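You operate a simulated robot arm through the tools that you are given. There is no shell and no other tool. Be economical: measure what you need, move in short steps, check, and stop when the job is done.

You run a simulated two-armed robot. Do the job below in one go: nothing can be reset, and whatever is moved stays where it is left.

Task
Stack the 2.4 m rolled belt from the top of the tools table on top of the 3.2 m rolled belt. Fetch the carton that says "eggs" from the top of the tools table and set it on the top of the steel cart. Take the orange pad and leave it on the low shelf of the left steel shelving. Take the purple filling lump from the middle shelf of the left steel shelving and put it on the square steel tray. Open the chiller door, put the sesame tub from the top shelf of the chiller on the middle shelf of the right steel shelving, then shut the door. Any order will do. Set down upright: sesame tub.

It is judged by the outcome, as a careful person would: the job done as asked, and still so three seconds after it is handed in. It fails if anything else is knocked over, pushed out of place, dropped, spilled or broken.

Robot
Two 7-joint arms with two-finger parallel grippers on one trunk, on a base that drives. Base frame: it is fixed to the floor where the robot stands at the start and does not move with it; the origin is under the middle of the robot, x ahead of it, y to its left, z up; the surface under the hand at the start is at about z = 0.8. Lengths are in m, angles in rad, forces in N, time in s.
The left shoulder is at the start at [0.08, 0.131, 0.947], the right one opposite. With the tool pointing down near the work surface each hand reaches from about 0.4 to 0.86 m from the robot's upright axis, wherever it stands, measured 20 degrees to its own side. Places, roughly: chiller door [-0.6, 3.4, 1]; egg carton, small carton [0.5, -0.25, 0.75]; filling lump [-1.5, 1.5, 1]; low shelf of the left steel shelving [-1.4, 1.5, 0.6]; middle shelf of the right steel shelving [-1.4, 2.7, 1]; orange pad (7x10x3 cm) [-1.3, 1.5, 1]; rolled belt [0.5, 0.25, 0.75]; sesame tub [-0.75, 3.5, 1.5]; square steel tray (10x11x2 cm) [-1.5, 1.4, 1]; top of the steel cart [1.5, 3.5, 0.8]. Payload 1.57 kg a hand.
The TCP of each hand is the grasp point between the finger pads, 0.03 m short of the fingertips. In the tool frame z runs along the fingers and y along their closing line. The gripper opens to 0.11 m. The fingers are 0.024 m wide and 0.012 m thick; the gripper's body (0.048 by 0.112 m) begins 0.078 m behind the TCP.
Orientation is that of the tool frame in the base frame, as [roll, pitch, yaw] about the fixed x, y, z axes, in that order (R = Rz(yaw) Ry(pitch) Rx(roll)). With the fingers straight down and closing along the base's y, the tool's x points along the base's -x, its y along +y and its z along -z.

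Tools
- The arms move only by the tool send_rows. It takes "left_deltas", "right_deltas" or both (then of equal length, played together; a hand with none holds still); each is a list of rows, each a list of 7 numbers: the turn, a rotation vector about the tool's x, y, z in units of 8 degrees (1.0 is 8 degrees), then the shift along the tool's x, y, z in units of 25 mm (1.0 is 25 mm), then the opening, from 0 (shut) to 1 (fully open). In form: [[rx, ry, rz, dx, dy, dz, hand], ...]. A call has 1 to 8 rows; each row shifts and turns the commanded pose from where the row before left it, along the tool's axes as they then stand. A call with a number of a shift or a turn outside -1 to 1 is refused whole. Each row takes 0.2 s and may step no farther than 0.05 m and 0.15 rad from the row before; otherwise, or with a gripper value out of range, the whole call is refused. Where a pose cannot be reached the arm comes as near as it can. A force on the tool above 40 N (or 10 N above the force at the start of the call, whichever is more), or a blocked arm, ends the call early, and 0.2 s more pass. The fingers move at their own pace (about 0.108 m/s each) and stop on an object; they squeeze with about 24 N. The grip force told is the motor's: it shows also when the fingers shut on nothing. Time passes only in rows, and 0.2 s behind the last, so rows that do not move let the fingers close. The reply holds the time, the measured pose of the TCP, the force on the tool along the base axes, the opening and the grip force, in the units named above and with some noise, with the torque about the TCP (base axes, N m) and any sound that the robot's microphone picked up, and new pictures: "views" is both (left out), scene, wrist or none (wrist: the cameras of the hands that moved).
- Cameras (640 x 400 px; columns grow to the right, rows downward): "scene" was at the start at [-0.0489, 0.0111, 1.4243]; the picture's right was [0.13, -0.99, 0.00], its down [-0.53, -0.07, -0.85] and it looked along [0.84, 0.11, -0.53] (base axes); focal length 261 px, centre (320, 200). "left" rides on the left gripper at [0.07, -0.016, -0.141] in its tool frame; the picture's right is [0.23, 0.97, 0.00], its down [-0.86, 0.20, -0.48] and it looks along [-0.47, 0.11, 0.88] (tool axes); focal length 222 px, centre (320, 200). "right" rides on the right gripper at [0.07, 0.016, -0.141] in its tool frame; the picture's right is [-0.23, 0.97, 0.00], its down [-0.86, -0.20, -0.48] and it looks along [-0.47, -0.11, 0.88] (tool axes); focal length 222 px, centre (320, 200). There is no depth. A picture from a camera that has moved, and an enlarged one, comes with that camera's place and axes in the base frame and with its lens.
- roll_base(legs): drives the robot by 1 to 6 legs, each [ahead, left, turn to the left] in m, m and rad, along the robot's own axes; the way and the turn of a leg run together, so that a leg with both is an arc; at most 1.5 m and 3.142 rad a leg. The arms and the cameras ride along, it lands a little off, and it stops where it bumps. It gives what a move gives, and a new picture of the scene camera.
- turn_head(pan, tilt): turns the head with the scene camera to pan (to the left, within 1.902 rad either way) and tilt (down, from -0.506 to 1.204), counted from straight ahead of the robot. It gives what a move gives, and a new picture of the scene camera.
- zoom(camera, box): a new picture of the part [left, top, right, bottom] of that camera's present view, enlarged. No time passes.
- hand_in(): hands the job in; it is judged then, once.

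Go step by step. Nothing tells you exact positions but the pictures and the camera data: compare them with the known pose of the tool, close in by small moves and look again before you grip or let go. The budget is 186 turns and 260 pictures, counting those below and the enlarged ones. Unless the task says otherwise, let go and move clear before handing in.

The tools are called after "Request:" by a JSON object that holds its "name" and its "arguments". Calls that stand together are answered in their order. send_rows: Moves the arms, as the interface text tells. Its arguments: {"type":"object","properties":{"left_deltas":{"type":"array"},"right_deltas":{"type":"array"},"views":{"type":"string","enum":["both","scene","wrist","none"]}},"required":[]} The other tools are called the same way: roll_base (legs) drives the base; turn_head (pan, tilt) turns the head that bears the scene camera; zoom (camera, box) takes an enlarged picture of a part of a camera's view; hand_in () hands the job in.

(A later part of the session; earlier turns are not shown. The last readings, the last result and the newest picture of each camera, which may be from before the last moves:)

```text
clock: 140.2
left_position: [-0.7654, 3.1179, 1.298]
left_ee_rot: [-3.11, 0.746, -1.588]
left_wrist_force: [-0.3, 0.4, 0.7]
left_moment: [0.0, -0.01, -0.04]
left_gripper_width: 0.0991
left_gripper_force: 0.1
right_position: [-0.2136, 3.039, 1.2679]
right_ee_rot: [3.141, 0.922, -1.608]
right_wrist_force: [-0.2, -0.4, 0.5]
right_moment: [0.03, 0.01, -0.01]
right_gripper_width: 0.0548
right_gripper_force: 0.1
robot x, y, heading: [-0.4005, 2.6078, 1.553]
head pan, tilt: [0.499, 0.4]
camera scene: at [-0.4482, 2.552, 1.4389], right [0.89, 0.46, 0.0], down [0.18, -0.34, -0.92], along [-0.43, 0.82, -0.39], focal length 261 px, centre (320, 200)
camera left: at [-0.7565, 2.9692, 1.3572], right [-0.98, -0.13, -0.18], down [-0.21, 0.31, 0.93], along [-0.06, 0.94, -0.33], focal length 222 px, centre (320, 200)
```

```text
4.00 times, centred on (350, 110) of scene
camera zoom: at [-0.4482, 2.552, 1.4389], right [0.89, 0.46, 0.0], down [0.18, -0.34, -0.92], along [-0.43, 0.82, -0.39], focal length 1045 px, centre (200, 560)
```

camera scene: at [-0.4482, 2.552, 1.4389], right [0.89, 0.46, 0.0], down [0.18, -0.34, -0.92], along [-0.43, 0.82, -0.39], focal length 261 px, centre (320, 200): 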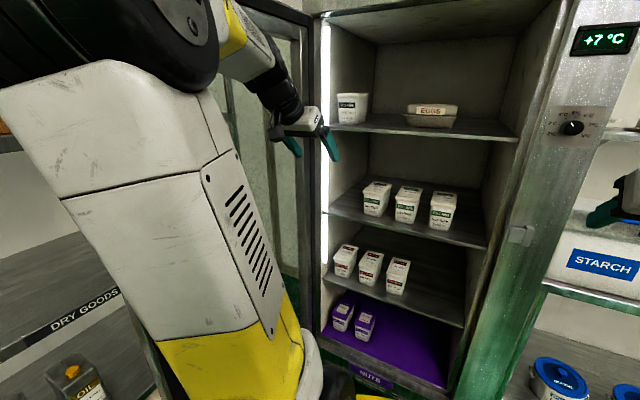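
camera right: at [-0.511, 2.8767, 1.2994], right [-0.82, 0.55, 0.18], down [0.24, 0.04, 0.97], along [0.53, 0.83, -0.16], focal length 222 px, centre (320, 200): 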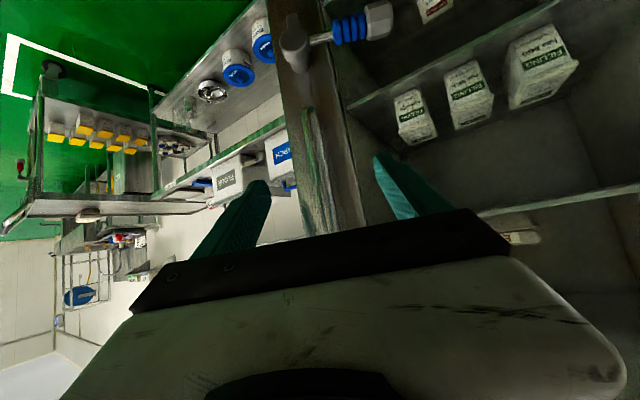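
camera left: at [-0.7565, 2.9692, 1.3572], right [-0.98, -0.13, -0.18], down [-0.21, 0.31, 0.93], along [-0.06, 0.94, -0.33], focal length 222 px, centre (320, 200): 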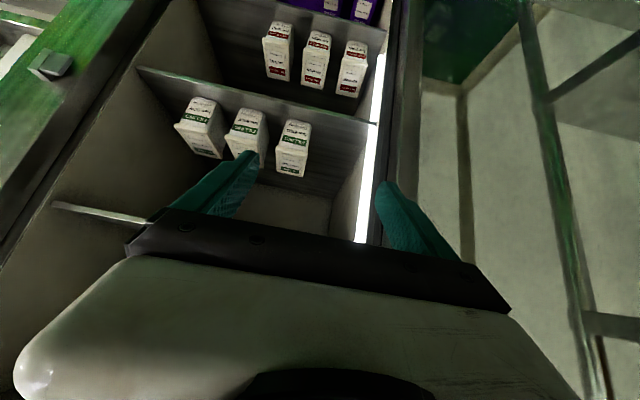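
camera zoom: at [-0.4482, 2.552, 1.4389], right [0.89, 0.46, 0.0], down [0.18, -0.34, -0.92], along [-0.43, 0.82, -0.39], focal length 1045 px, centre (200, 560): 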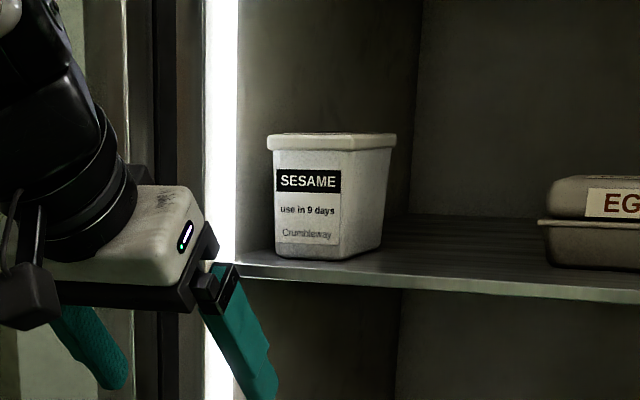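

The tub occupies x −0.842…−0.765, y 3.43…3.535, z 1.325…1.42, with ~2.5 cm to the left wall. I'll line the hand up in front at x≈−0.797.

Request:
{"name": "send_rows", "arguments": {"left_deltas": [[0, 0, 0, -0.965, 0.16, 0.3, 0.86], [0, 0, 0, -0.965, 0.16, 0.3, 0.86], [0, 0, 0, -0.965, 0.16, 0.3, 0.86], [0, 0, 0, -0.965, 0.16, 0.3, 0.86], [0, 0, 0, -0.965, 0.16, 0.3, 0.86], [0, 0, 0, -0.965, 0.16, 0.3, 0.86], [0, 0, 0, -0.965, 0.16, 0.3, 0.86], [0, 0, 0, -0.965, 0.16, 0.3, 0.86]], "views": "wrist"}}

Request:
{"name": "zoom", "arguments": {"camera": "scene", "box": [280, 60, 400, 160]}}

```text
clock: 142.0
left_position: [-0.7938, 3.3013, 1.3861]
left_ee_rot: [-3.108, 0.746, -1.588]
left_wrist_force: [0.3, -0.9, -0.2]
left_moment: [-0.02, 0.04, -0.03]
left_gripper_width: 0.0948
left_gripper_force: 0.0
right_position: [-0.2144, 3.0375, 1.2691]
right_ee_rot: [3.14, 0.921, -1.608]
right_wrist_force: [0.7, 0.4, 0.1]
right_moment: [0.02, -0.06, 0.0]
right_gripper_width: 0.0551
right_gripper_force: 0.0
robot x, y, heading: [-0.405, 2.6133, 1.555]
head pan, tilt: [0.499, 0.4]
camera left: at [-0.7848, 3.1525, 1.4436], right [-0.98, -0.13, -0.18], down [-0.21, 0.31, 0.93], along [-0.06, 0.94, -0.33], focal length 222 px, centre (320, 200)
```

left: 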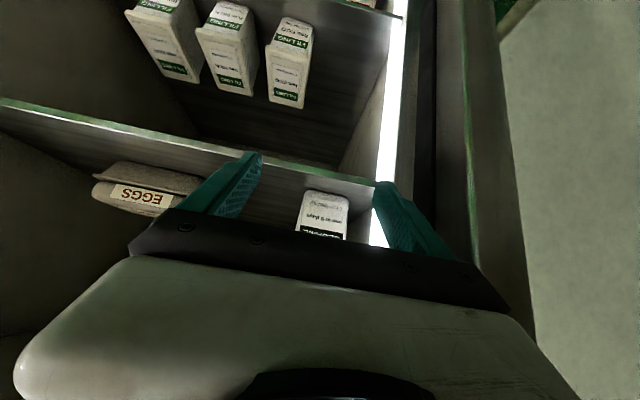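

```text
4.00 times, centred on (340, 110) of scene
camera zoom: at [-0.4482, 2.5519, 1.4388], right [0.89, 0.46, 0.0], down [0.18, -0.34, -0.92], along [-0.43, 0.82, -0.39], focal length 1045 px, centre (240, 560)
```

zoom: 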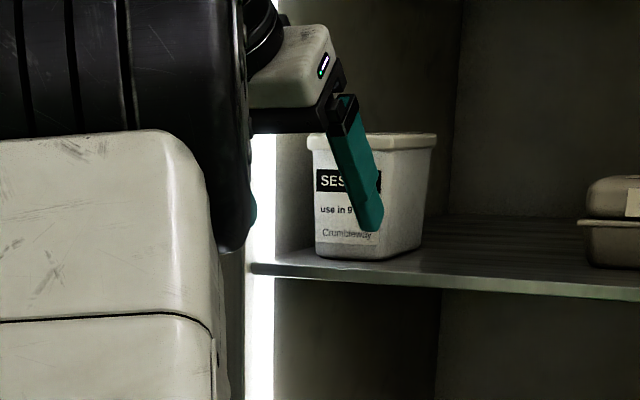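

I'll zoom the wrist view to judge the gap between the tub and the left wall.

Request:
{"name": "zoom", "arguments": {"camera": "left", "box": [230, 140, 420, 260]}}

Request:
{"name": "zoom", "arguments": {"camera": "scene", "box": [330, 80, 390, 140]}}

```text
3.33 times, centred on (325, 200) of left
camera zoom: at [-0.7848, 3.1525, 1.4436], right [-0.98, -0.13, -0.18], down [-0.21, 0.31, 0.93], along [-0.06, 0.94, -0.33], focal length 740 px, centre (303, 200)
```

zoom: 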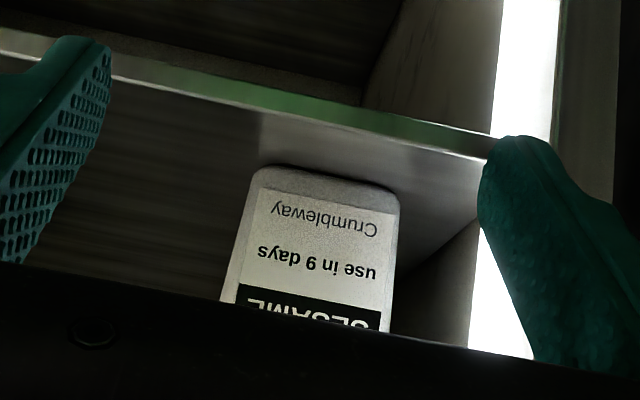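

```text
6.67 times, centred on (360, 110) of scene
camera zoom: at [-0.4482, 2.5519, 1.4388], right [0.89, 0.46, 0.0], down [0.18, -0.34, -0.92], along [-0.43, 0.82, -0.39], focal length 1742 px, centre (53, 800)
```

zoom: 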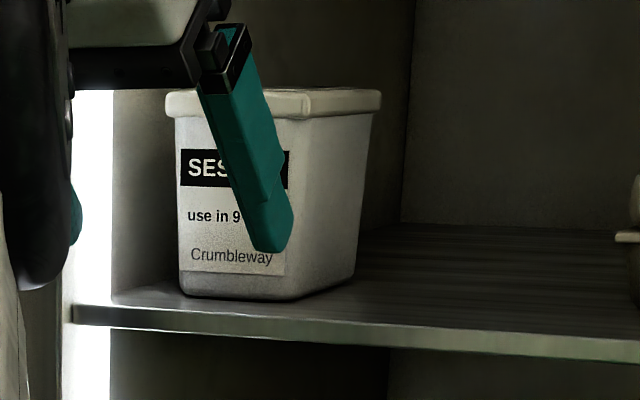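

The gap to the wall is ~35 mm, so it's fine. I'll shift 14 mm left and move in around the tub.

Request:
{"name": "send_rows", "arguments": {"left_deltas": [[0, 0, 0, 0, 0.3, 0, 0.86], [0, 0, 0, -0.43, 0.26, 0.43, 0.86], [0, 0, 0, -0.86, 0, 0.87, 0.86], [0, 0, 0, -0.86, 0, 0.87, 0.86]], "views": "wrist"}}

Request:
{"name": "zoom", "arguments": {"camera": "scene", "box": [310, 60, 390, 140]}}

```text
clock: 143.0
left_position: [-0.8047, 3.3764, 1.3808]
left_ee_rot: [-3.11, 0.745, -1.587]
left_wrist_force: [0.0, -0.3, 1.6]
left_moment: [0.02, -0.01, 0.06]
left_gripper_width: 0.0946
left_gripper_force: 0.0
right_position: [-0.2133, 3.0376, 1.2681]
right_ee_rot: [3.139, 0.921, -1.611]
right_wrist_force: [-0.2, -0.2, -0.5]
right_moment: [0.01, 0.01, -0.02]
right_gripper_width: 0.0552
right_gripper_force: 0.1
robot x, y, heading: [-0.4067, 2.6113, 1.553]
head pan, tilt: [0.499, 0.4]
camera left: at [-0.796, 3.2287, 1.4392], right [-0.98, -0.13, -0.18], down [-0.21, 0.31, 0.93], along [-0.06, 0.94, -0.33], focal length 222 px, centre (320, 200)
```

left: 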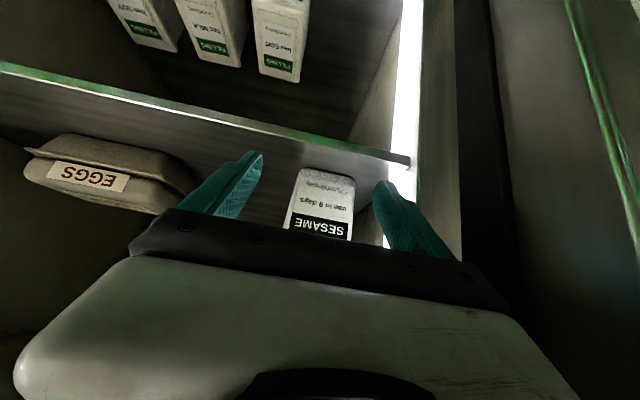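

```text
5.00 times, centred on (350, 100) of scene
camera zoom: at [-0.4483, 2.5517, 1.4388], right [0.89, 0.46, 0.0], down [0.18, -0.34, -0.92], along [-0.43, 0.82, -0.39], focal length 1306 px, centre (170, 700)
```

zoom: 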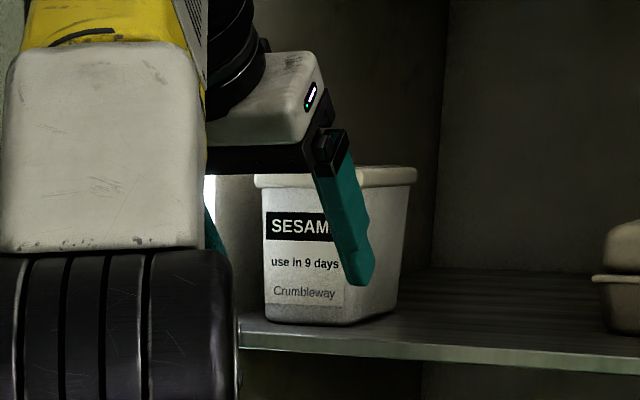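

Request:
{"name": "send_rows", "arguments": {"left_deltas": [[0, 0, 0, -0.8, 0.05, 0.78, 0.86], [0, 0, 0, -0.8, 0.05, 0.78, 0.86], [0, 0, 0, -0.8, 0, 0.78, 0.86], [0, 0, 0, -0.7, 0, 0.68, 0.86]], "views": "wrist"}}

Request:
{"name": "zoom", "arguments": {"camera": "scene", "box": [310, 60, 390, 140]}}

```text
clock: 144.0
left_position: [-0.7668, 3.4212, 1.3509]
left_ee_rot: [-3.11, 0.75, -1.589]
left_wrist_force: [-1.1, 2.3, 6.3]
left_moment: [0.13, 0.34, 0.0]
left_gripper_width: 0.0955
left_gripper_force: 0.2
left hand out of reach, approached as far as the arm can: row 1, 2, 3, 4
right_position: [-0.2148, 3.0376, 1.2693]
right_ee_rot: [3.139, 0.922, -1.609]
right_wrist_force: [-0.1, 0.1, -0.3]
right_moment: [-0.02, -0.05, -0.02]
right_gripper_width: 0.0551
right_gripper_force: 0.1
robot x, y, heading: [-0.4046, 2.6114, 1.558]
head pan, tilt: [0.499, 0.4]
camera left: at [-0.7573, 3.2726, 1.4087], right [-0.98, -0.13, -0.18], down [-0.21, 0.31, 0.93], along [-0.06, 0.94, -0.33], focal length 222 px, centre (320, 200)
```

left: 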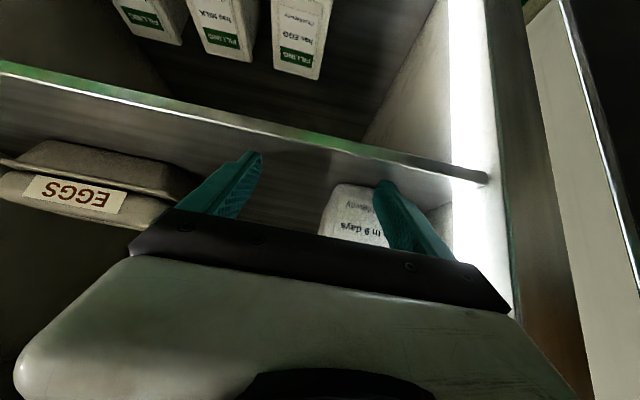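

```text
5.00 times, centred on (350, 100) of scene
camera zoom: at [-0.4484, 2.5519, 1.4388], right [0.89, 0.46, 0.0], down [0.18, -0.34, -0.92], along [-0.43, 0.82, -0.39], focal length 1306 px, centre (170, 700)
```

zoom: 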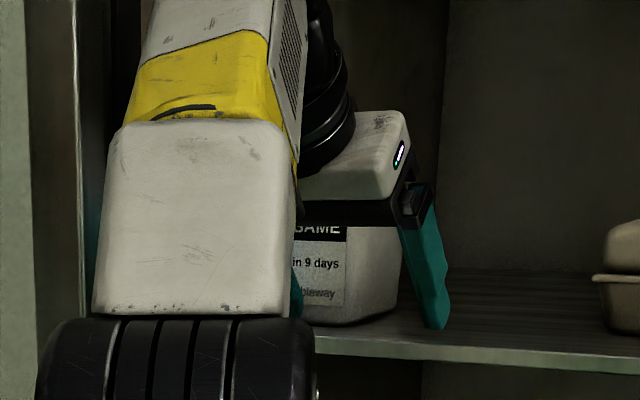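

The arm ran out of reach and drifted. I'll step back along the same path, then bring the base closer.

Request:
{"name": "send_rows", "arguments": {"left_deltas": [[0, 0, 0, 0.7, 0, -0.68, 0.86], [0, 0, 0, 0.8, 0, -0.78, 0.86], [0, 0, 0, 0.8, -0.05, -0.78, 0.86], [0, 0, 0, 0.8, -0.05, -0.78, 0.86], [0, 0, 0, 0.86, 0, -0.87, 0.86], [0, 0, 0, 0.86, 0, -0.87, 0.86]], "views": "wrist"}}

Request:
{"name": "zoom", "arguments": {"camera": "scene", "box": [300, 60, 400, 160]}}

```text
clock: 145.4
left_position: [-0.7705, 3.2512, 1.3557]
left_ee_rot: [-3.11, 0.745, -1.588]
left_wrist_force: [0.3, 0.3, 0.1]
left_moment: [-0.04, 0.01, -0.02]
left_gripper_width: 0.0944
left_gripper_force: 0.0
right_position: [-0.214, 3.038, 1.2675]
right_ee_rot: [3.14, 0.92, -1.609]
right_wrist_force: [-0.6, -0.6, 0.2]
right_moment: [0.01, -0.04, -0.03]
right_gripper_width: 0.055
right_gripper_force: 0.1
robot x, y, heading: [-0.4064, 2.6103, 1.552]
head pan, tilt: [0.499, 0.4]
camera left: at [-0.7617, 3.1036, 1.4132], right [-0.98, -0.13, -0.18], down [-0.21, 0.31, 0.93], along [-0.06, 0.94, -0.33], focal length 222 px, centre (320, 200)
```

left: 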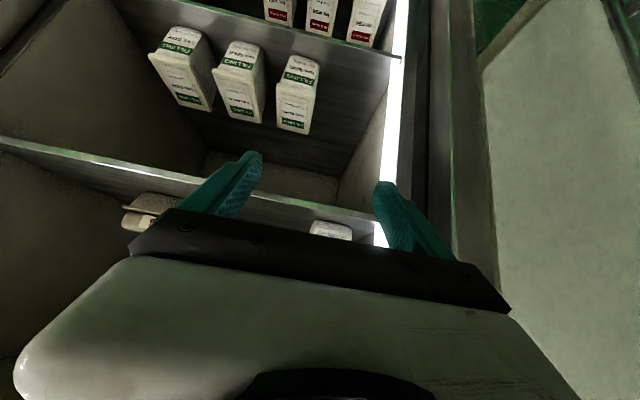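

```text
4.00 times, centred on (350, 110) of scene
camera zoom: at [-0.4482, 2.5526, 1.4389], right [0.89, 0.46, 0.0], down [0.18, -0.35, -0.92], along [-0.43, 0.82, -0.39], focal length 1045 px, centre (200, 560)
```

zoom: 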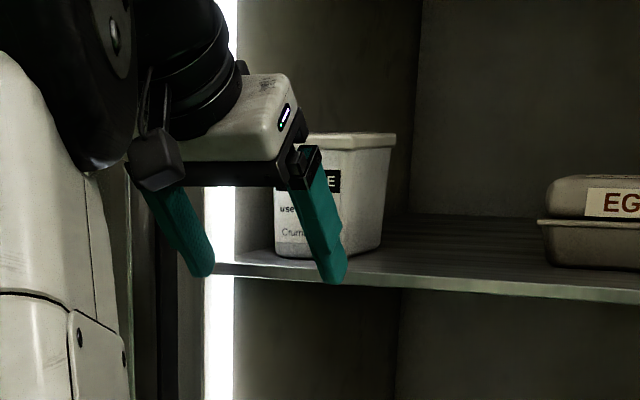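

The tub hasn't moved. I'll pull the hand back 15 cm, then drive forward 20 cm.

Request:
{"name": "send_rows", "arguments": {"left_deltas": [[0, 0, 0, 0.88, 0, -0.8, 0.86], [0, 0, 0, 0.88, 0, -0.8, 0.86], [0, 0, 0, 0.88, 0, -0.8, 0.86], [0, 0, 0, 0.88, 0, -0.8, 0.86], [0, 0, 0, 0.88, 0, -0.8, 0.86]], "right_deltas": [[0, 0, 0, 0.5, 0, -0.5, 0.5], [0, 0, 0, 0.5, 0, -0.5, 0.5], [0, 0, 0, 0, 0, 0, 0.5], [0, 0, 0, 0, 0, 0, 0.5], [0, 0, 0, 0, 0, 0, 0.5]], "views": "none"}}

Request:
{"name": "roll_base", "arguments": {"legs": [[0.18, 0.03, 0]]}}

```text
clock: 146.6
left_position: [-0.7759, 3.1039, 1.3541]
left_ee_rot: [-3.108, 0.746, -1.588]
left_wrist_force: [0.2, 0.7, -0.5]
left_moment: [-0.01, -0.01, 0.01]
left_gripper_width: 0.0944
left_gripper_force: 0.2
right_position: [-0.2151, 3.0046, 1.2639]
right_ee_rot: [3.14, 0.921, -1.609]
right_wrist_force: [0.1, 0.4, 0.5]
right_moment: [-0.02, -0.05, 0.0]
right_gripper_width: 0.0548
right_gripper_force: 0.1
robot x, y, heading: [-0.4055, 2.6106, 1.551]
head pan, tilt: [0.499, 0.4]
```

```text
clock: 148.1
left_position: [-0.8026, 3.2852, 1.355]
left_ee_rot: [-3.109, 0.745, -1.59]
left_wrist_force: [-0.2, -0.2, 0.8]
left_moment: [0.01, 0.01, 0.02]
left_gripper_width: 0.0943
left_gripper_force: 0.0
right_position: [-0.2408, 3.1849, 1.2634]
right_ee_rot: [3.139, 0.922, -1.61]
right_wrist_force: [0.3, -0.2, -0.9]
right_moment: [0.03, 0.0, -0.01]
right_gripper_width: 0.055
right_gripper_force: 0.0
robot x, y, heading: [-0.4319, 2.7881, 1.552]
head pan, tilt: [0.499, 0.4]
camera scene: at [-0.4751, 2.7325, 1.4389], right [0.89, 0.46, 0.0], down [0.18, -0.34, -0.92], along [-0.43, 0.82, -0.39], focal length 261 px, centre (320, 200)
```

scene: 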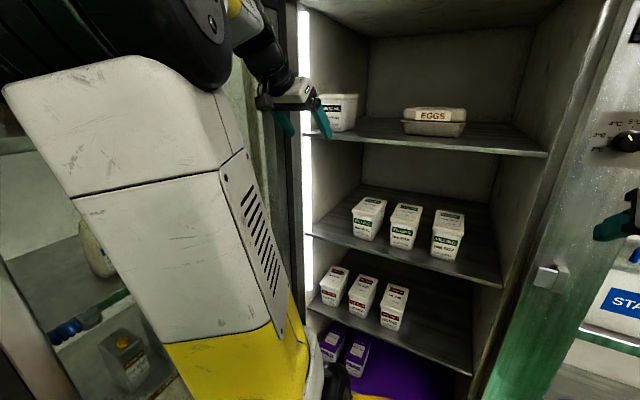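

Request:
{"name": "send_rows", "arguments": {"left_deltas": [[0, 0, 0, -0.72, 0.07, 0.21, 0.86], [0, 0, 0, -0.72, 0.07, 0.21, 0.86], [0, 0, 0, -0.72, 0.07, 0.21, 0.86], [0, 0, 0, -0.8, 0, 0.75, 0.86]], "views": "wrist"}}

Request:
{"name": "zoom", "arguments": {"camera": "scene", "box": [270, 60, 390, 160]}}

Request:
{"name": "zoom", "arguments": {"camera": "left", "box": [230, 140, 420, 260]}}

```text
clock: 149.1
left_position: [-0.8049, 3.3634, 1.3787]
left_ee_rot: [-3.111, 0.748, -1.59]
left_wrist_force: [-0.6, -0.5, 0.6]
left_moment: [0.01, -0.02, -0.01]
left_gripper_width: 0.0943
left_gripper_force: 0.1
right_position: [-0.2414, 3.1841, 1.2627]
right_ee_rot: [3.139, 0.922, -1.61]
right_wrist_force: [0.7, -0.6, 0.0]
right_moment: [-0.02, -0.01, 0.02]
right_gripper_width: 0.0553
right_gripper_force: 0.0
robot x, y, heading: [-0.4327, 2.7937, 1.554]
head pan, tilt: [0.499, 0.4]
camera left: at [-0.797, 3.2139, 1.4371], right [-0.98, -0.13, -0.18], down [-0.21, 0.31, 0.93], along [-0.06, 0.94, -0.33], focal length 222 px, centre (320, 200)
```

left: 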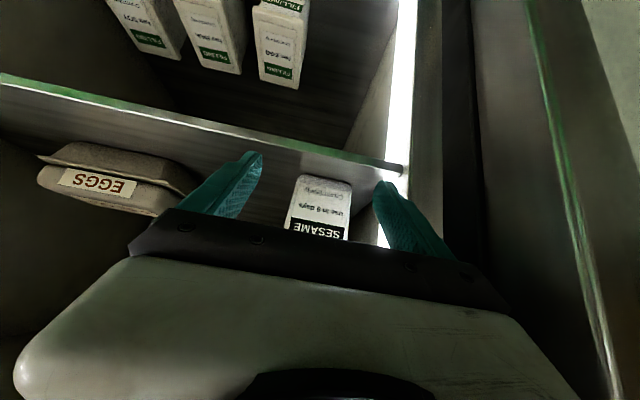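

```text
4.00 times, centred on (330, 110) of scene
camera zoom: at [-0.4751, 2.7323, 1.4388], right [0.89, 0.46, 0.0], down [0.18, -0.34, -0.92], along [-0.43, 0.82, -0.39], focal length 1045 px, centre (280, 560)
```

zoom: 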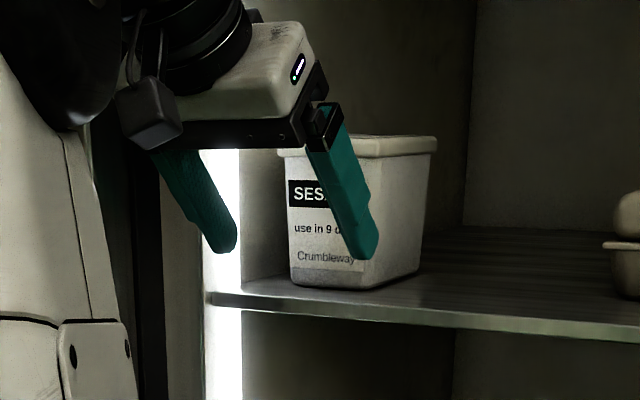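

```text
3.33 times, centred on (325, 200) of left
camera zoom: at [-0.797, 3.2139, 1.4371], right [-0.98, -0.13, -0.18], down [-0.21, 0.31, 0.93], along [-0.06, 0.94, -0.33], focal length 740 px, centre (303, 200)
```

zoom: 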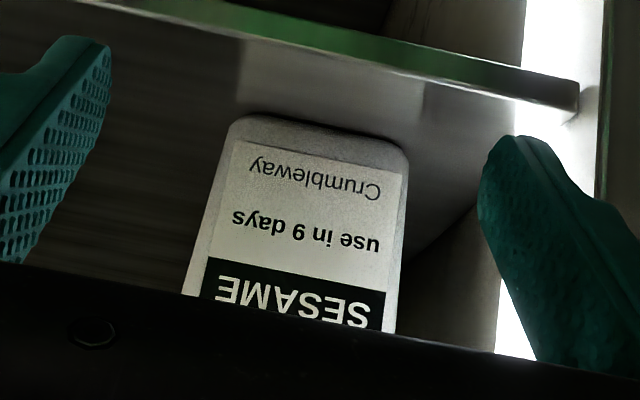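

The tub centre reads x≈−0.812. I'll advance 12 cm with a small left correction.

Request:
{"name": "send_rows", "arguments": {"left_deltas": [[0, 0, 0, -0.4, 0.15, 0.37, 0.86], [0, 0, 0, -0.8, 0.1, 0.75, 0.86], [0, 0, 0, -0.8, 0.0, 0.75, 0.86], [0, 0, 0, -0.8, 0.0, 0.75, 0.86], [0, 0, 0, -0.7, 0, 0.65, 0.86]], "views": "wrist"}}

Request:
{"name": "zoom", "arguments": {"camera": "scene", "box": [270, 60, 390, 160]}}

```text
clock: 150.3
left_position: [-0.8052, 3.4832, 1.3776]
left_ee_rot: [-3.108, 0.745, -1.588]
left_wrist_force: [-1.0, -0.2, 0.0]
left_moment: [-0.02, 0.05, -0.01]
left_gripper_width: 0.0948
left_gripper_force: 0.3
right_position: [-0.2405, 3.1841, 1.2637]
right_ee_rot: [3.14, 0.923, -1.61]
right_wrist_force: [0.0, 0.1, -0.2]
right_moment: [0.04, 0.0, 0.02]
right_gripper_width: 0.0546
right_gripper_force: 0.1
robot x, y, heading: [-0.4316, 2.7905, 1.549]
head pan, tilt: [0.499, 0.4]
camera left: at [-0.7982, 3.3343, 1.436], right [-0.98, -0.13, -0.18], down [-0.21, 0.31, 0.93], along [-0.06, 0.94, -0.33], focal length 222 px, centre (320, 200)
```

left: 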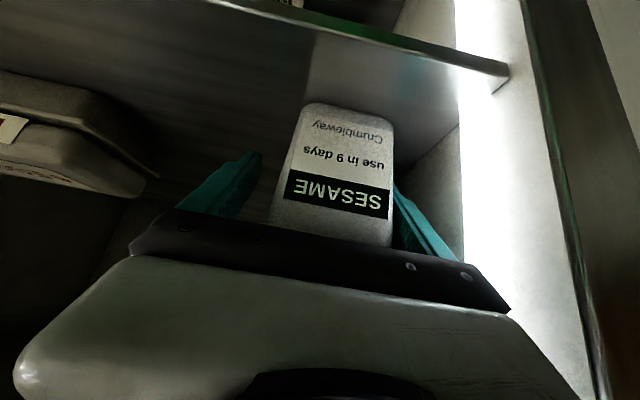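

```text
4.00 times, centred on (330, 110) of scene
camera zoom: at [-0.4751, 2.7325, 1.4389], right [0.89, 0.46, 0.0], down [0.18, -0.34, -0.92], along [-0.43, 0.82, -0.39], focal length 1045 px, centre (280, 560)
```

zoom: 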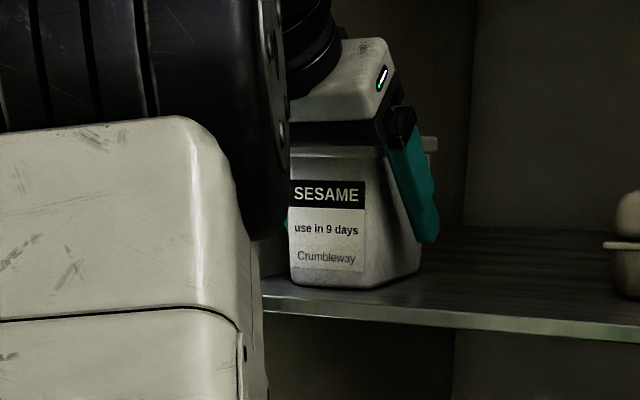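

The fingers straddle the tub with no contact force. Closing.

Request:
{"name": "send_rows", "arguments": {"left_deltas": [[0, 0, 0, 0, 0.1, 0, 0.75], [0, 0, 0, 0, 0, 0, 0.5], [0, 0, 0, 0, 0, 0, 0.4], [0, 0, 0, 0, 0, 0, 0.4]], "views": "wrist"}}

```text
clock: 151.3
left_position: [-0.8094, 3.483, 1.3782]
left_ee_rot: [-3.11, 0.745, -1.589]
left_wrist_force: [-2.7, 0.3, -0.1]
left_moment: [-0.11, 0.36, 0.07]
left_gripper_width: 0.0809
left_gripper_force: 24.4
right_position: [-0.2406, 3.1838, 1.2633]
right_ee_rot: [3.14, 0.922, -1.61]
right_wrist_force: [-0.5, 0.0, 0.1]
right_moment: [0.01, 0.01, -0.03]
right_gripper_width: 0.0552
right_gripper_force: 0.1
robot x, y, heading: [-0.4312, 2.7923, 1.556]
head pan, tilt: [0.499, 0.4]
camera left: at [-0.8009, 3.3345, 1.4363], right [-0.98, -0.13, -0.18], down [-0.21, 0.31, 0.93], along [-0.06, 0.94, -0.33], focal length 222 px, centre (320, 200)
```

left: 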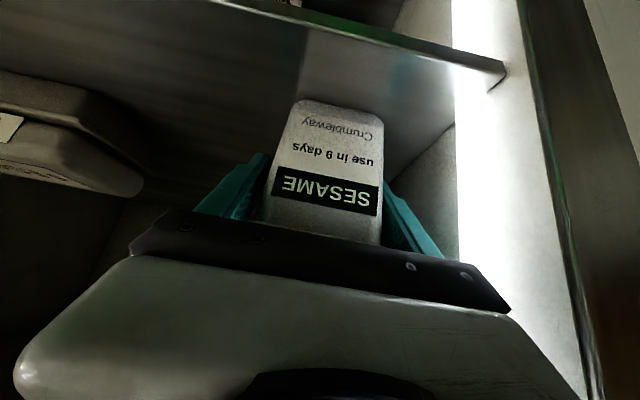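

Gripped (81 mm). I'll lift 3 cm and check.

Request:
{"name": "send_rows", "arguments": {"left_deltas": [[0, 0, 0, -0.3, 0, -0.32, 0.4], [0, 0, 0, -0.55, 0, -0.6, 0.4]], "views": "wrist"}}

Request:
{"name": "zoom", "arguments": {"camera": "scene", "box": [270, 50, 390, 150]}}

```text
clock: 151.9
left_position: [-0.8096, 3.4831, 1.4097]
left_ee_rot: [-3.109, 0.745, -1.589]
left_wrist_force: [0.6, 0.2, -8.2]
left_moment: [-0.25, -0.01, 0.0]
left_gripper_width: 0.0803
left_gripper_force: 24.2
right_position: [-0.2428, 3.1837, 1.2636]
right_ee_rot: [3.139, 0.92, -1.61]
right_wrist_force: [0.0, 0.0, 0.1]
right_moment: [0.0, -0.01, -0.01]
right_gripper_width: 0.0549
right_gripper_force: 0.1
robot x, y, heading: [-0.4285, 2.7922, 1.552]
head pan, tilt: [0.499, 0.4]
camera left: at [-0.8017, 3.3345, 1.4678], right [-0.98, -0.13, -0.18], down [-0.21, 0.31, 0.93], along [-0.06, 0.94, -0.33], focal length 222 px, centre (320, 200)
```

left: 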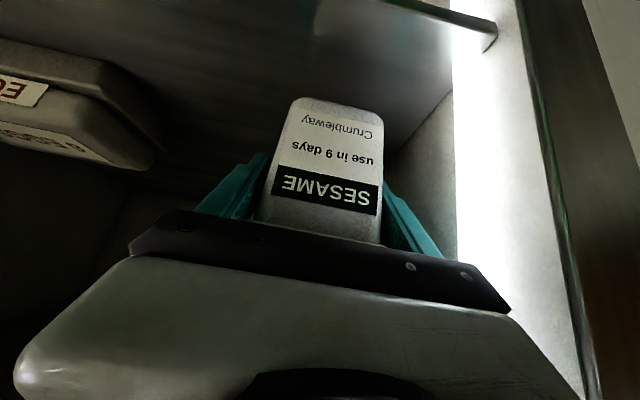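

```text
4.00 times, centred on (330, 100) of scene
camera zoom: at [-0.4753, 2.7329, 1.4389], right [0.89, 0.46, 0.0], down [0.18, -0.35, -0.92], along [-0.43, 0.82, -0.39], focal length 1045 px, centre (280, 600)
```

zoom: 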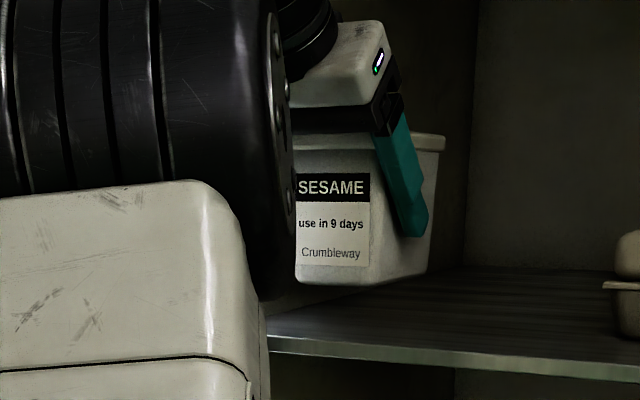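

The tub is held (8 N). I'll back the base straight out so the hand leaves the chiller, well clear of the door.

Request:
{"name": "roll_base", "arguments": {"legs": [[-0.45, -0.03, 0], [-0.45, -0.03, 0]]}}

```text
clock: 156.9
left_position: [-0.7689, 2.588, 1.4097]
left_ee_rot: [-3.108, 0.745, -1.581]
left_wrist_force: [0.5, 0.1, -8.1]
left_moment: [-0.29, 0.01, 0.02]
left_gripper_width: 0.0805
left_gripper_force: 24.1
right_position: [-0.1976, 2.2917, 1.2637]
right_ee_rot: [3.139, 0.918, -1.601]
right_wrist_force: [0.9, 0.8, 0.7]
right_moment: [-0.01, -0.04, 0.01]
right_gripper_width: 0.0549
right_gripper_force: 0.1
robot x, y, heading: [-0.3832, 1.8949, 1.559]
head pan, tilt: [0.499, 0.4]
camera scene: at [-0.4282, 1.8394, 1.4389], right [0.88, 0.47, 0.0], down [0.18, -0.34, -0.92], along [-0.43, 0.81, -0.39], focal length 261 px, centre (320, 200)
```

scene: 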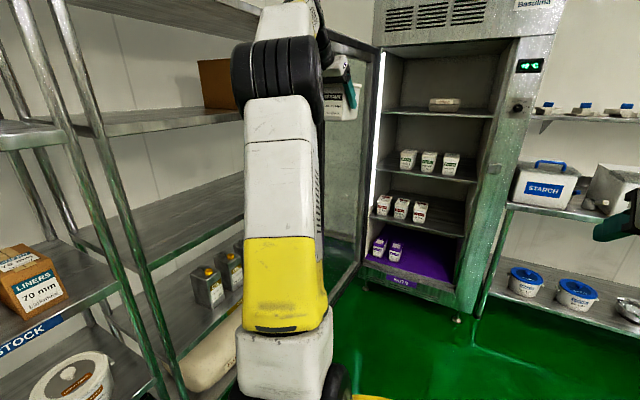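

Request:
{"name": "send_rows", "arguments": {"left_deltas": [[0, 0, 0, 0.88, 0, -0.8, 0.4], [0, 0, 0, 0.88, 0, -0.8, 0.4], [0, 0, 0, 0.88, 0, -0.8, 0.4], [0, 0, 0, 0.88, 0, -0.8, 0.4]], "views": "none"}}

Request:
{"name": "roll_base", "arguments": {"legs": [[0, 0, 1.58]]}}

Request:
{"name": "turn_head", "arguments": {"pan": -0.4, "tilt": 0.4}}

```text
clock: 157.9
left_position: [-0.7734, 2.4679, 1.4083]
left_ee_rot: [-3.109, 0.745, -1.581]
left_wrist_force: [0.2, 0.6, -9.6]
left_moment: [-0.27, -0.02, 0.0]
left_gripper_width: 0.0805
left_gripper_force: 24.0
right_position: [-0.1978, 2.2921, 1.2636]
right_ee_rot: [3.139, 0.92, -1.602]
right_wrist_force: [0.0, -0.7, 0.1]
right_moment: [-0.02, 0.03, -0.03]
right_gripper_width: 0.0548
right_gripper_force: 0.2
robot x, y, heading: [-0.3898, 1.894, 1.565]
head pan, tilt: [0.499, 0.4]
```

```text
clock: 162.1
left_position: [-0.954, 1.5087, 1.4082]
left_ee_rot: [-3.109, 0.745, -0.01]
left_wrist_force: [1.1, 0.3, -8.4]
left_moment: [-0.03, -0.28, 0.01]
left_gripper_width: 0.0805
left_gripper_force: 24.1
right_position: [-0.7799, 2.0845, 1.2636]
right_ee_rot: [3.141, 0.922, -0.028]
right_wrist_force: [0.3, 0.7, -0.1]
right_moment: [0.02, -0.01, 0.0]
right_gripper_width: 0.0549
right_gripper_force: 0.0
robot x, y, heading: [-0.3811, 1.8976, 3.132]
head pan, tilt: [0.499, 0.4]
camera scene: at [-0.3251, 1.852, 1.4389], right [-0.47, 0.88, 0.0], down [0.34, 0.18, -0.92], along [-0.81, -0.43, -0.39], focal length 261 px, centre (320, 200)
```

scene: 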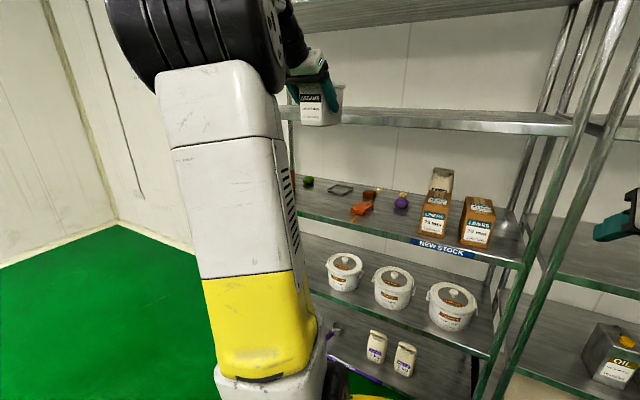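

```text
clock: 163.3
left_position: [-0.9537, 1.5078, 1.4095]
left_ee_rot: [-3.106, 0.745, -0.008]
left_wrist_force: [-0.6, 0.2, -8.2]
left_moment: [0.02, -0.25, 0.02]
left_gripper_width: 0.0804
left_gripper_force: 23.8
right_position: [-0.7806, 2.0836, 1.2626]
right_ee_rot: [3.14, 0.921, -0.031]
right_wrist_force: [-0.7, 0.3, -0.7]
right_moment: [-0.01, 0.01, 0.02]
right_gripper_width: 0.055
right_gripper_force: 0.1
robot x, y, heading: [-0.3859, 1.8919, 3.129]
head pan, tilt: [-0.4, 0.4]
camera scene: at [-0.3285, 1.9323, 1.4389], right [0.4, 0.92, 0.0], down [0.36, -0.15, -0.92], along [-0.85, 0.37, -0.39], focal length 261 px, centre (320, 200)
```

scene: 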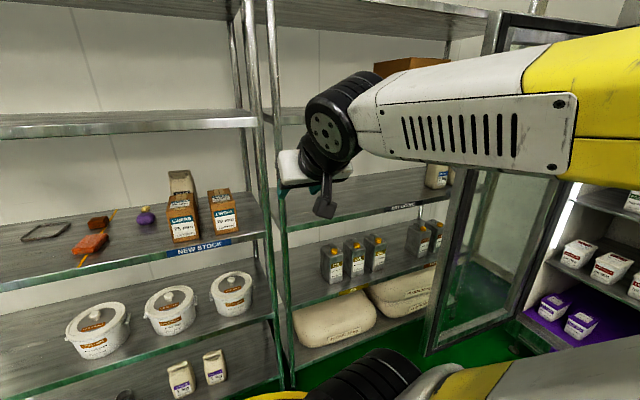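

Now I see both shelving units. The middle tier of the right unit (z≈0.96) is empty at its left end, and the tray, orange pad and purple lump are on the left unit. I'll bring the left hand inward and lower while still in the aisle.

Request:
{"name": "send_rows", "arguments": {"left_deltas": [[0, 0, 0, 0.57, -1, 0.61, 0.4], [0, 0, 0, 0.57, -1, 0.61, 0.4], [0, 0, 0, 0.57, -1, 0.61, 0.4], [0, 0, 0, 0.57, -1, 0.61, 0.4], [0, 0, 0, 0.57, -1, 0.61, 0.4], [0, 0, 0, 0.57, -1, 0.61, 0.4]], "views": "none"}}

Request:
{"name": "send_rows", "arguments": {"left_deltas": [[0, 0, 0, 0.57, -1, 0.61, 0.4], [0, 0, 0, 0.57, -1, 0.61, 0.4], [0, 0, 0, 0.57, -1, 0.61, 0.4], [0, 0, 0, 0.57, -1, 0.61, 0.4], [0, 0, 0, 0.57, -1, 0.61, 0.4], [0, 0, 0, 0.57, -1, 0.61, 0.4]], "views": "wrist"}}

Request:
{"name": "roll_base", "arguments": {"legs": [[0, 0, -0.4]]}}

```text
clock: 164.7
left_position: [-0.9486, 1.6607, 1.2878]
left_ee_rot: [-3.108, 0.746, -0.007]
left_wrist_force: [0.5, -0.4, -7.4]
left_moment: [0.03, -0.26, -0.02]
left_gripper_width: 0.0797
left_gripper_force: 23.6
right_position: [-0.7814, 2.0819, 1.264]
right_ee_rot: [3.139, 0.921, -0.03]
right_wrist_force: [0.8, 0.6, 0.1]
right_moment: [-0.04, -0.01, -0.01]
right_gripper_width: 0.0549
right_gripper_force: 0.1
robot x, y, heading: [-0.3874, 1.8974, 3.135]
head pan, tilt: [-0.4, 0.4]
```

```text
clock: 166.1
left_position: [-0.9423, 1.8139, 1.1655]
left_ee_rot: [-3.109, 0.746, -0.009]
left_wrist_force: [0.6, 0.0, -7.9]
left_moment: [0.02, -0.23, 0.02]
left_gripper_width: 0.0797
left_gripper_force: 24.3
right_position: [-0.7804, 2.0842, 1.2635]
right_ee_rot: [3.138, 0.921, -0.03]
right_wrist_force: [0.4, -0.4, 0.6]
right_moment: [-0.01, -0.01, -0.04]
right_gripper_width: 0.0552
right_gripper_force: 0.1
robot x, y, heading: [-0.3833, 1.8992, 3.132]
head pan, tilt: [-0.4, 0.4]
camera left: at [-0.7956, 1.8227, 1.2245], right [0.14, -0.97, -0.18], down [-0.31, -0.21, 0.93], along [-0.94, -0.07, -0.33], focal length 222 px, centre (320, 200)
```

left: 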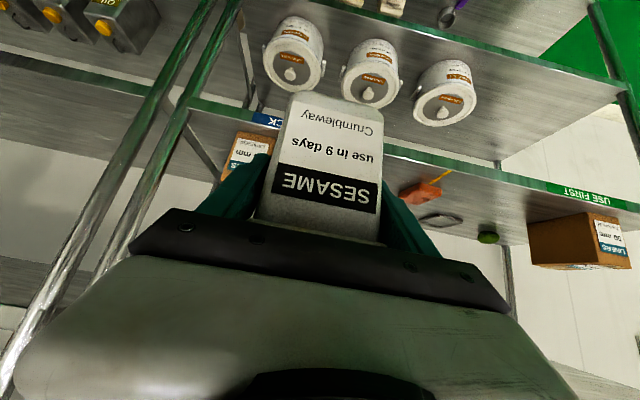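

```text
clock: 167.7
left_position: [-0.9309, 2.0377, 1.1661]
left_ee_rot: [-3.109, 0.746, -0.407]
left_wrist_force: [0.7, 0.5, -8.8]
left_moment: [-0.12, -0.23, -0.04]
left_gripper_width: 0.0799
left_gripper_force: 23.7
right_position: [-0.6761, 2.2239, 1.2629]
right_ee_rot: [3.14, 0.919, -0.431]
right_wrist_force: [-0.1, -0.3, 0.1]
right_moment: [0.04, -0.01, -0.01]
right_gripper_width: 0.055
right_gripper_force: 0.0
robot x, y, heading: [-0.3851, 1.8989, 2.736]
head pan, tilt: [-0.4, 0.4]
camera scene: at [-0.3189, 1.9085, 1.4389], right [0.72, 0.69, 0.0], down [0.27, -0.28, -0.92], along [-0.64, 0.67, -0.39], focal length 261 px, centre (320, 200)
```

scene: 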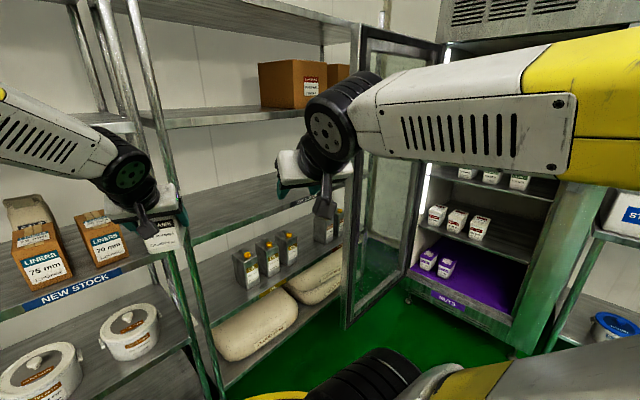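

Request:
{"name": "roll_base", "arguments": {"legs": [[0.28, -0.16, 0]]}}

Request:
{"name": "turn_head", "arguments": {"pan": 0.0, "tilt": 0.5}}

```text
clock: 169.9
left_position: [-1.1274, 2.2947, 1.1663]
left_ee_rot: [-3.11, 0.744, -0.406]
left_wrist_force: [0.0, 0.1, -8.8]
left_moment: [-0.12, -0.25, 0.0]
left_gripper_width: 0.0801
left_gripper_force: 24.0
right_position: [-0.8737, 2.4813, 1.2642]
right_ee_rot: [3.139, 0.919, -0.428]
right_wrist_force: [-0.4, 0.6, -0.6]
right_moment: [0.0, 0.02, 0.03]
right_gripper_width: 0.0549
right_gripper_force: 0.0
robot x, y, heading: [-0.5754, 2.156, 2.736]
head pan, tilt: [-0.4, 0.4]
camera scene: at [-0.5141, 2.1674, 1.4389], right [0.72, 0.69, 0.0], down [0.27, -0.28, -0.92], along [-0.64, 0.66, -0.39], focal length 261 px, centre (320, 200)
```

scene: 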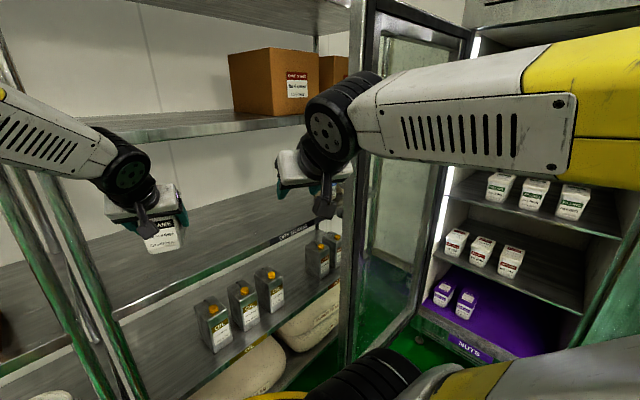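

```text
clock: 170.8
left_position: [-1.127, 2.2954, 1.1652]
left_ee_rot: [-3.111, 0.745, -0.406]
left_wrist_force: [0.2, 0.4, -8.7]
left_moment: [-0.09, -0.22, 0.0]
left_gripper_width: 0.08
left_gripper_force: 24.2
right_position: [-0.8714, 2.4816, 1.2631]
right_ee_rot: [3.141, 0.918, -0.428]
right_wrist_force: [-0.1, 0.8, 0.7]
right_moment: [0.06, 0.02, -0.02]
right_gripper_width: 0.055
right_gripper_force: 0.0
robot x, y, heading: [-0.5844, 2.1561, 2.732]
head pan, tilt: [0.0, 0.499]
camera scene: at [-0.5336, 2.1367, 1.4297], right [0.4, 0.92, 0.0], down [0.44, -0.19, -0.88], along [-0.81, 0.35, -0.48], focal length 261 px, centre (320, 200)
```

scene: 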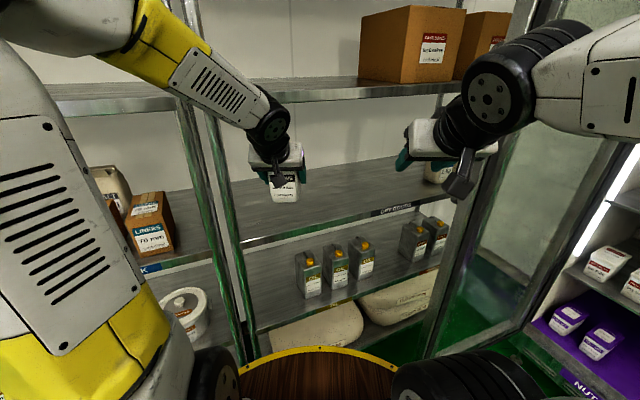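

The shelf surface is at z≈0.945; the tub hangs above it near the front. I'll move in 20 cm.

Request:
{"name": "send_rows", "arguments": {"left_deltas": [[0, 0, 0, -0.84, 0, 0.776, 0.4], [0, 0, 0, -0.84, 0, 0.776, 0.4], [0, 0, 0, -0.84, 0, 0.776, 0.4], [0, 0, 0, -0.84, 0, 0.776, 0.4], [0, 0, 0, -0.84, 0, 0.776, 0.4], [0, 0, 0, -0.84, 0, 0.776, 0.4], [0, 0, 0, -0.84, 0, 0.776, 0.4]], "views": "both"}}

```text
clock: 172.6
left_position: [-1.2777, 2.3899, 1.1218]
left_ee_rot: [-3.118, 0.665, -0.457]
left_wrist_force: [-15.7, 0.9, -9.1]
left_moment: [-0.3, -1.0, -0.06]
left_gripper_width: 0.0793
left_gripper_force: 24.1
right_position: [-0.8767, 2.4841, 1.2535]
right_ee_rot: [3.138, 0.906, -0.43]
right_wrist_force: [-2.7, 1.7, -1.2]
right_moment: [-0.05, -0.04, 0.06]
right_gripper_width: 0.055
right_gripper_force: 0.1
robot x, y, heading: [-0.567, 2.1506, 2.738]
head pan, tilt: [0.0, 0.499]
stopped in row 7 (left hand): the arm was blocked; the commanded pose is now the measured one
camera scene: at [-0.4918, 2.1195, 1.4307], right [0.39, 0.92, 0.0], down [0.42, -0.18, -0.89], along [-0.82, 0.35, -0.46], focal length 261 px, centre (320, 200)
camera left: at [-1.1446, 2.3382, 1.1917], right [-0.28, -0.95, -0.16], down [-0.43, -0.02, 0.9], along [-0.85, 0.32, -0.41], focal length 222 px, centre (320, 200)
```

scene: 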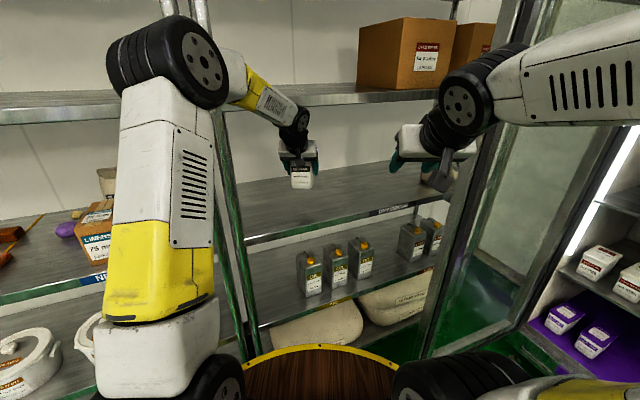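
left: 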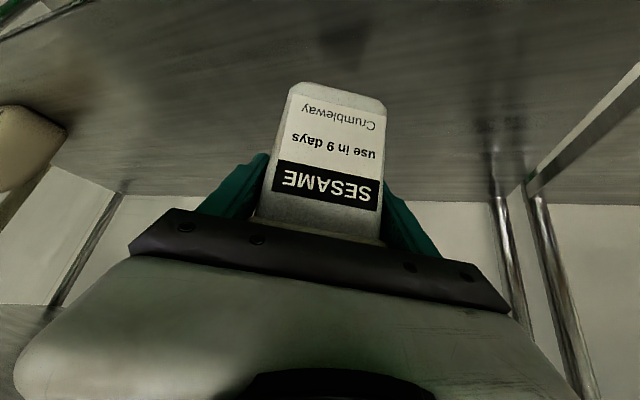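

The arm got blocked — probably the left elbow against the upper shelf's edge. I'll back off 6 cm, restore the tub's upright attitude, and lower a bit, which also drops the elbow.

Request:
{"name": "send_rows", "arguments": {"left_deltas": [[0, 0, 0, 0.75, 0, -0.65, 0.4], [-0.12, -0.28, -0.13, 0.75, 0, -0.65, 0.4], [-0.13, -0.29, -0.14, 0.3, 0, -0.3, 0.4]], "views": "both"}}

```text
clock: 173.3
left_position: [-1.2491, 2.349, 1.1356]
left_ee_rot: [-3.117, 0.763, -0.372]
left_wrist_force: [0.3, -0.7, -8.7]
left_moment: [-0.13, -0.21, -0.01]
left_gripper_width: 0.08
left_gripper_force: 24.2
right_position: [-0.887, 2.4784, 1.2575]
right_ee_rot: [3.14, 0.908, -0.418]
right_wrist_force: [0.0, -0.3, 0.1]
right_moment: [-0.06, 0.01, 0.01]
right_gripper_width: 0.0553
right_gripper_force: 0.1
robot x, y, heading: [-0.5797, 2.1499, 2.737]
head pan, tilt: [0.0, 0.499]
camera scene: at [-0.5312, 2.1308, 1.4297], right [0.39, 0.92, 0.0], down [0.44, -0.19, -0.88], along [-0.81, 0.34, -0.48], focal length 261 px, centre (320, 200)
camera left: at [-1.1064, 2.3061, 1.1904], right [-0.22, -0.96, -0.18], down [-0.35, -0.09, 0.93], along [-0.91, 0.26, -0.31], focal length 222 px, centre (320, 200)
```

scene: 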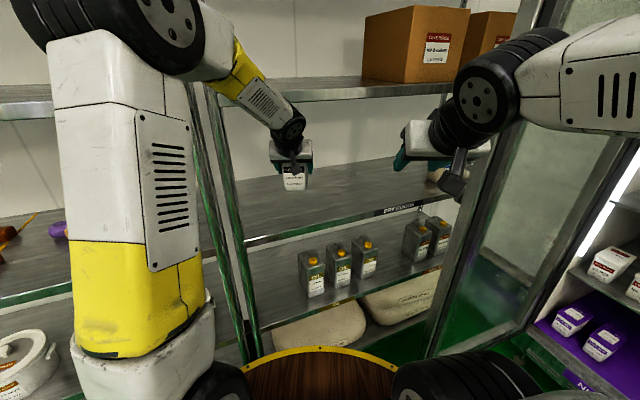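
left: 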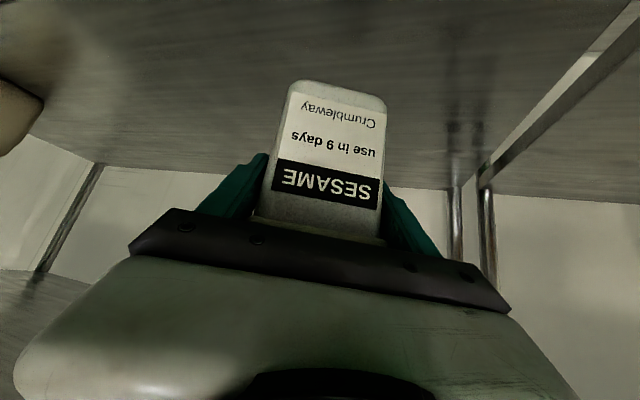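

The hand is free and the tub upright. I'll back the base 12 cm so the elbow clears the upper shelf, then extend the arm.

Request:
{"name": "roll_base", "arguments": {"legs": [[-0.12, 0, 0]]}}

Request:
{"name": "send_rows", "arguments": {"left_deltas": [[0, 0.1, 0, 0, 0, 0.8, 0.4], [0, 0.05, 0, -0.4, 0, 0.8, 0.4], [0, 0, 0, -0.75, 0, 0.75, 0.4], [0, 0, 0, -0.75, 0, 0.75, 0.4], [0, 0, 0, -0.75, 0, 0.75, 0.4], [0, 0, 0, -0.75, 0, 0.75, 0.4]], "views": "both"}}

```text
clock: 174.6
left_position: [-1.1355, 2.3049, 1.1353]
left_ee_rot: [-3.116, 0.761, -0.377]
left_wrist_force: [-0.3, -0.2, -7.7]
left_moment: [-0.11, -0.21, -0.04]
left_gripper_width: 0.0798
left_gripper_force: 24.1
right_position: [-0.7754, 2.4338, 1.2576]
right_ee_rot: [3.14, 0.908, -0.418]
right_wrist_force: [0.3, 0.1, 0.2]
right_moment: [0.0, -0.02, -0.02]
right_gripper_width: 0.055
right_gripper_force: 0.1
robot x, y, heading: [-0.4634, 2.1055, 2.747]
head pan, tilt: [0.0, 0.499]
camera scene: at [-0.4189, 2.0845, 1.4297], right [0.39, 0.92, 0.0], down [0.44, -0.19, -0.88], along [-0.81, 0.34, -0.48], focal length 261 px, centre (320, 200)
```

scene: 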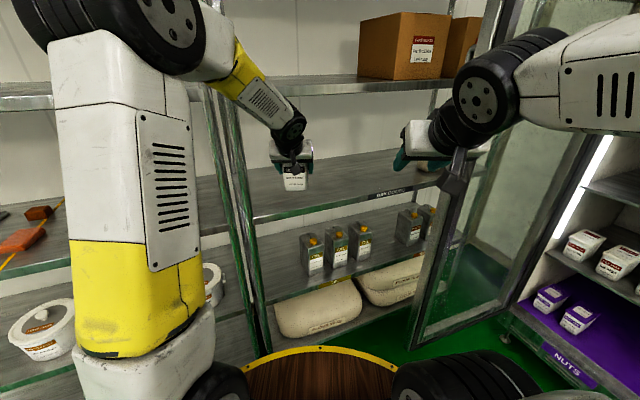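

```text
clock: 176.0
left_position: [-1.2659, 2.3587, 1.107]
left_ee_rot: [-3.118, 0.739, -0.377]
left_wrist_force: [0.2, -0.1, -8.5]
left_moment: [-0.08, -0.22, 0.01]
left_gripper_width: 0.08
left_gripper_force: 24.0
right_position: [-0.774, 2.4323, 1.2577]
right_ee_rot: [3.14, 0.909, -0.421]
right_wrist_force: [0.0, 0.2, -0.1]
right_moment: [0.01, 0.0, -0.01]
right_gripper_width: 0.0548
right_gripper_force: 0.0
robot x, y, heading: [-0.4668, 2.1049, 2.743]
head pan, tilt: [0.0, 0.499]
camera scene: at [-0.4185, 2.0844, 1.4297], right [0.39, 0.92, 0.0], down [0.44, -0.19, -0.88], along [-0.81, 0.34, -0.48], focal length 261 px, centre (320, 200)
camera left: at [-1.1252, 2.3152, 1.1657], right [-0.22, -0.96, -0.17], down [-0.37, -0.08, 0.93], along [-0.9, 0.26, -0.34], focal length 222 px, centre (320, 200)
```

scene: 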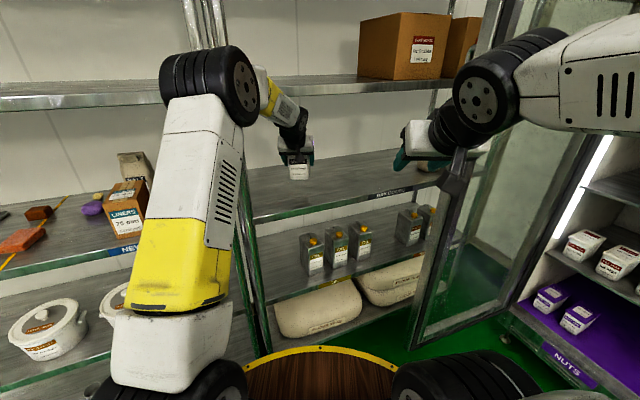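
left: 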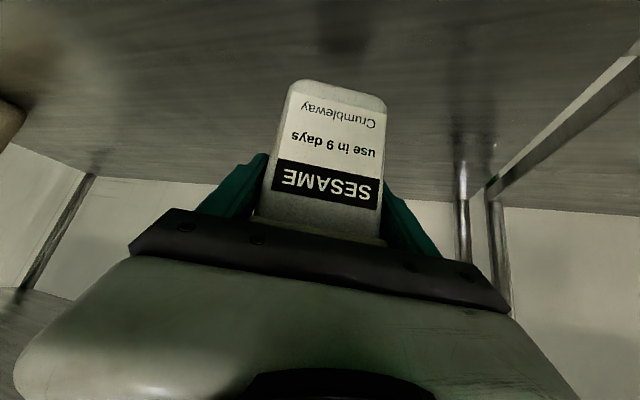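

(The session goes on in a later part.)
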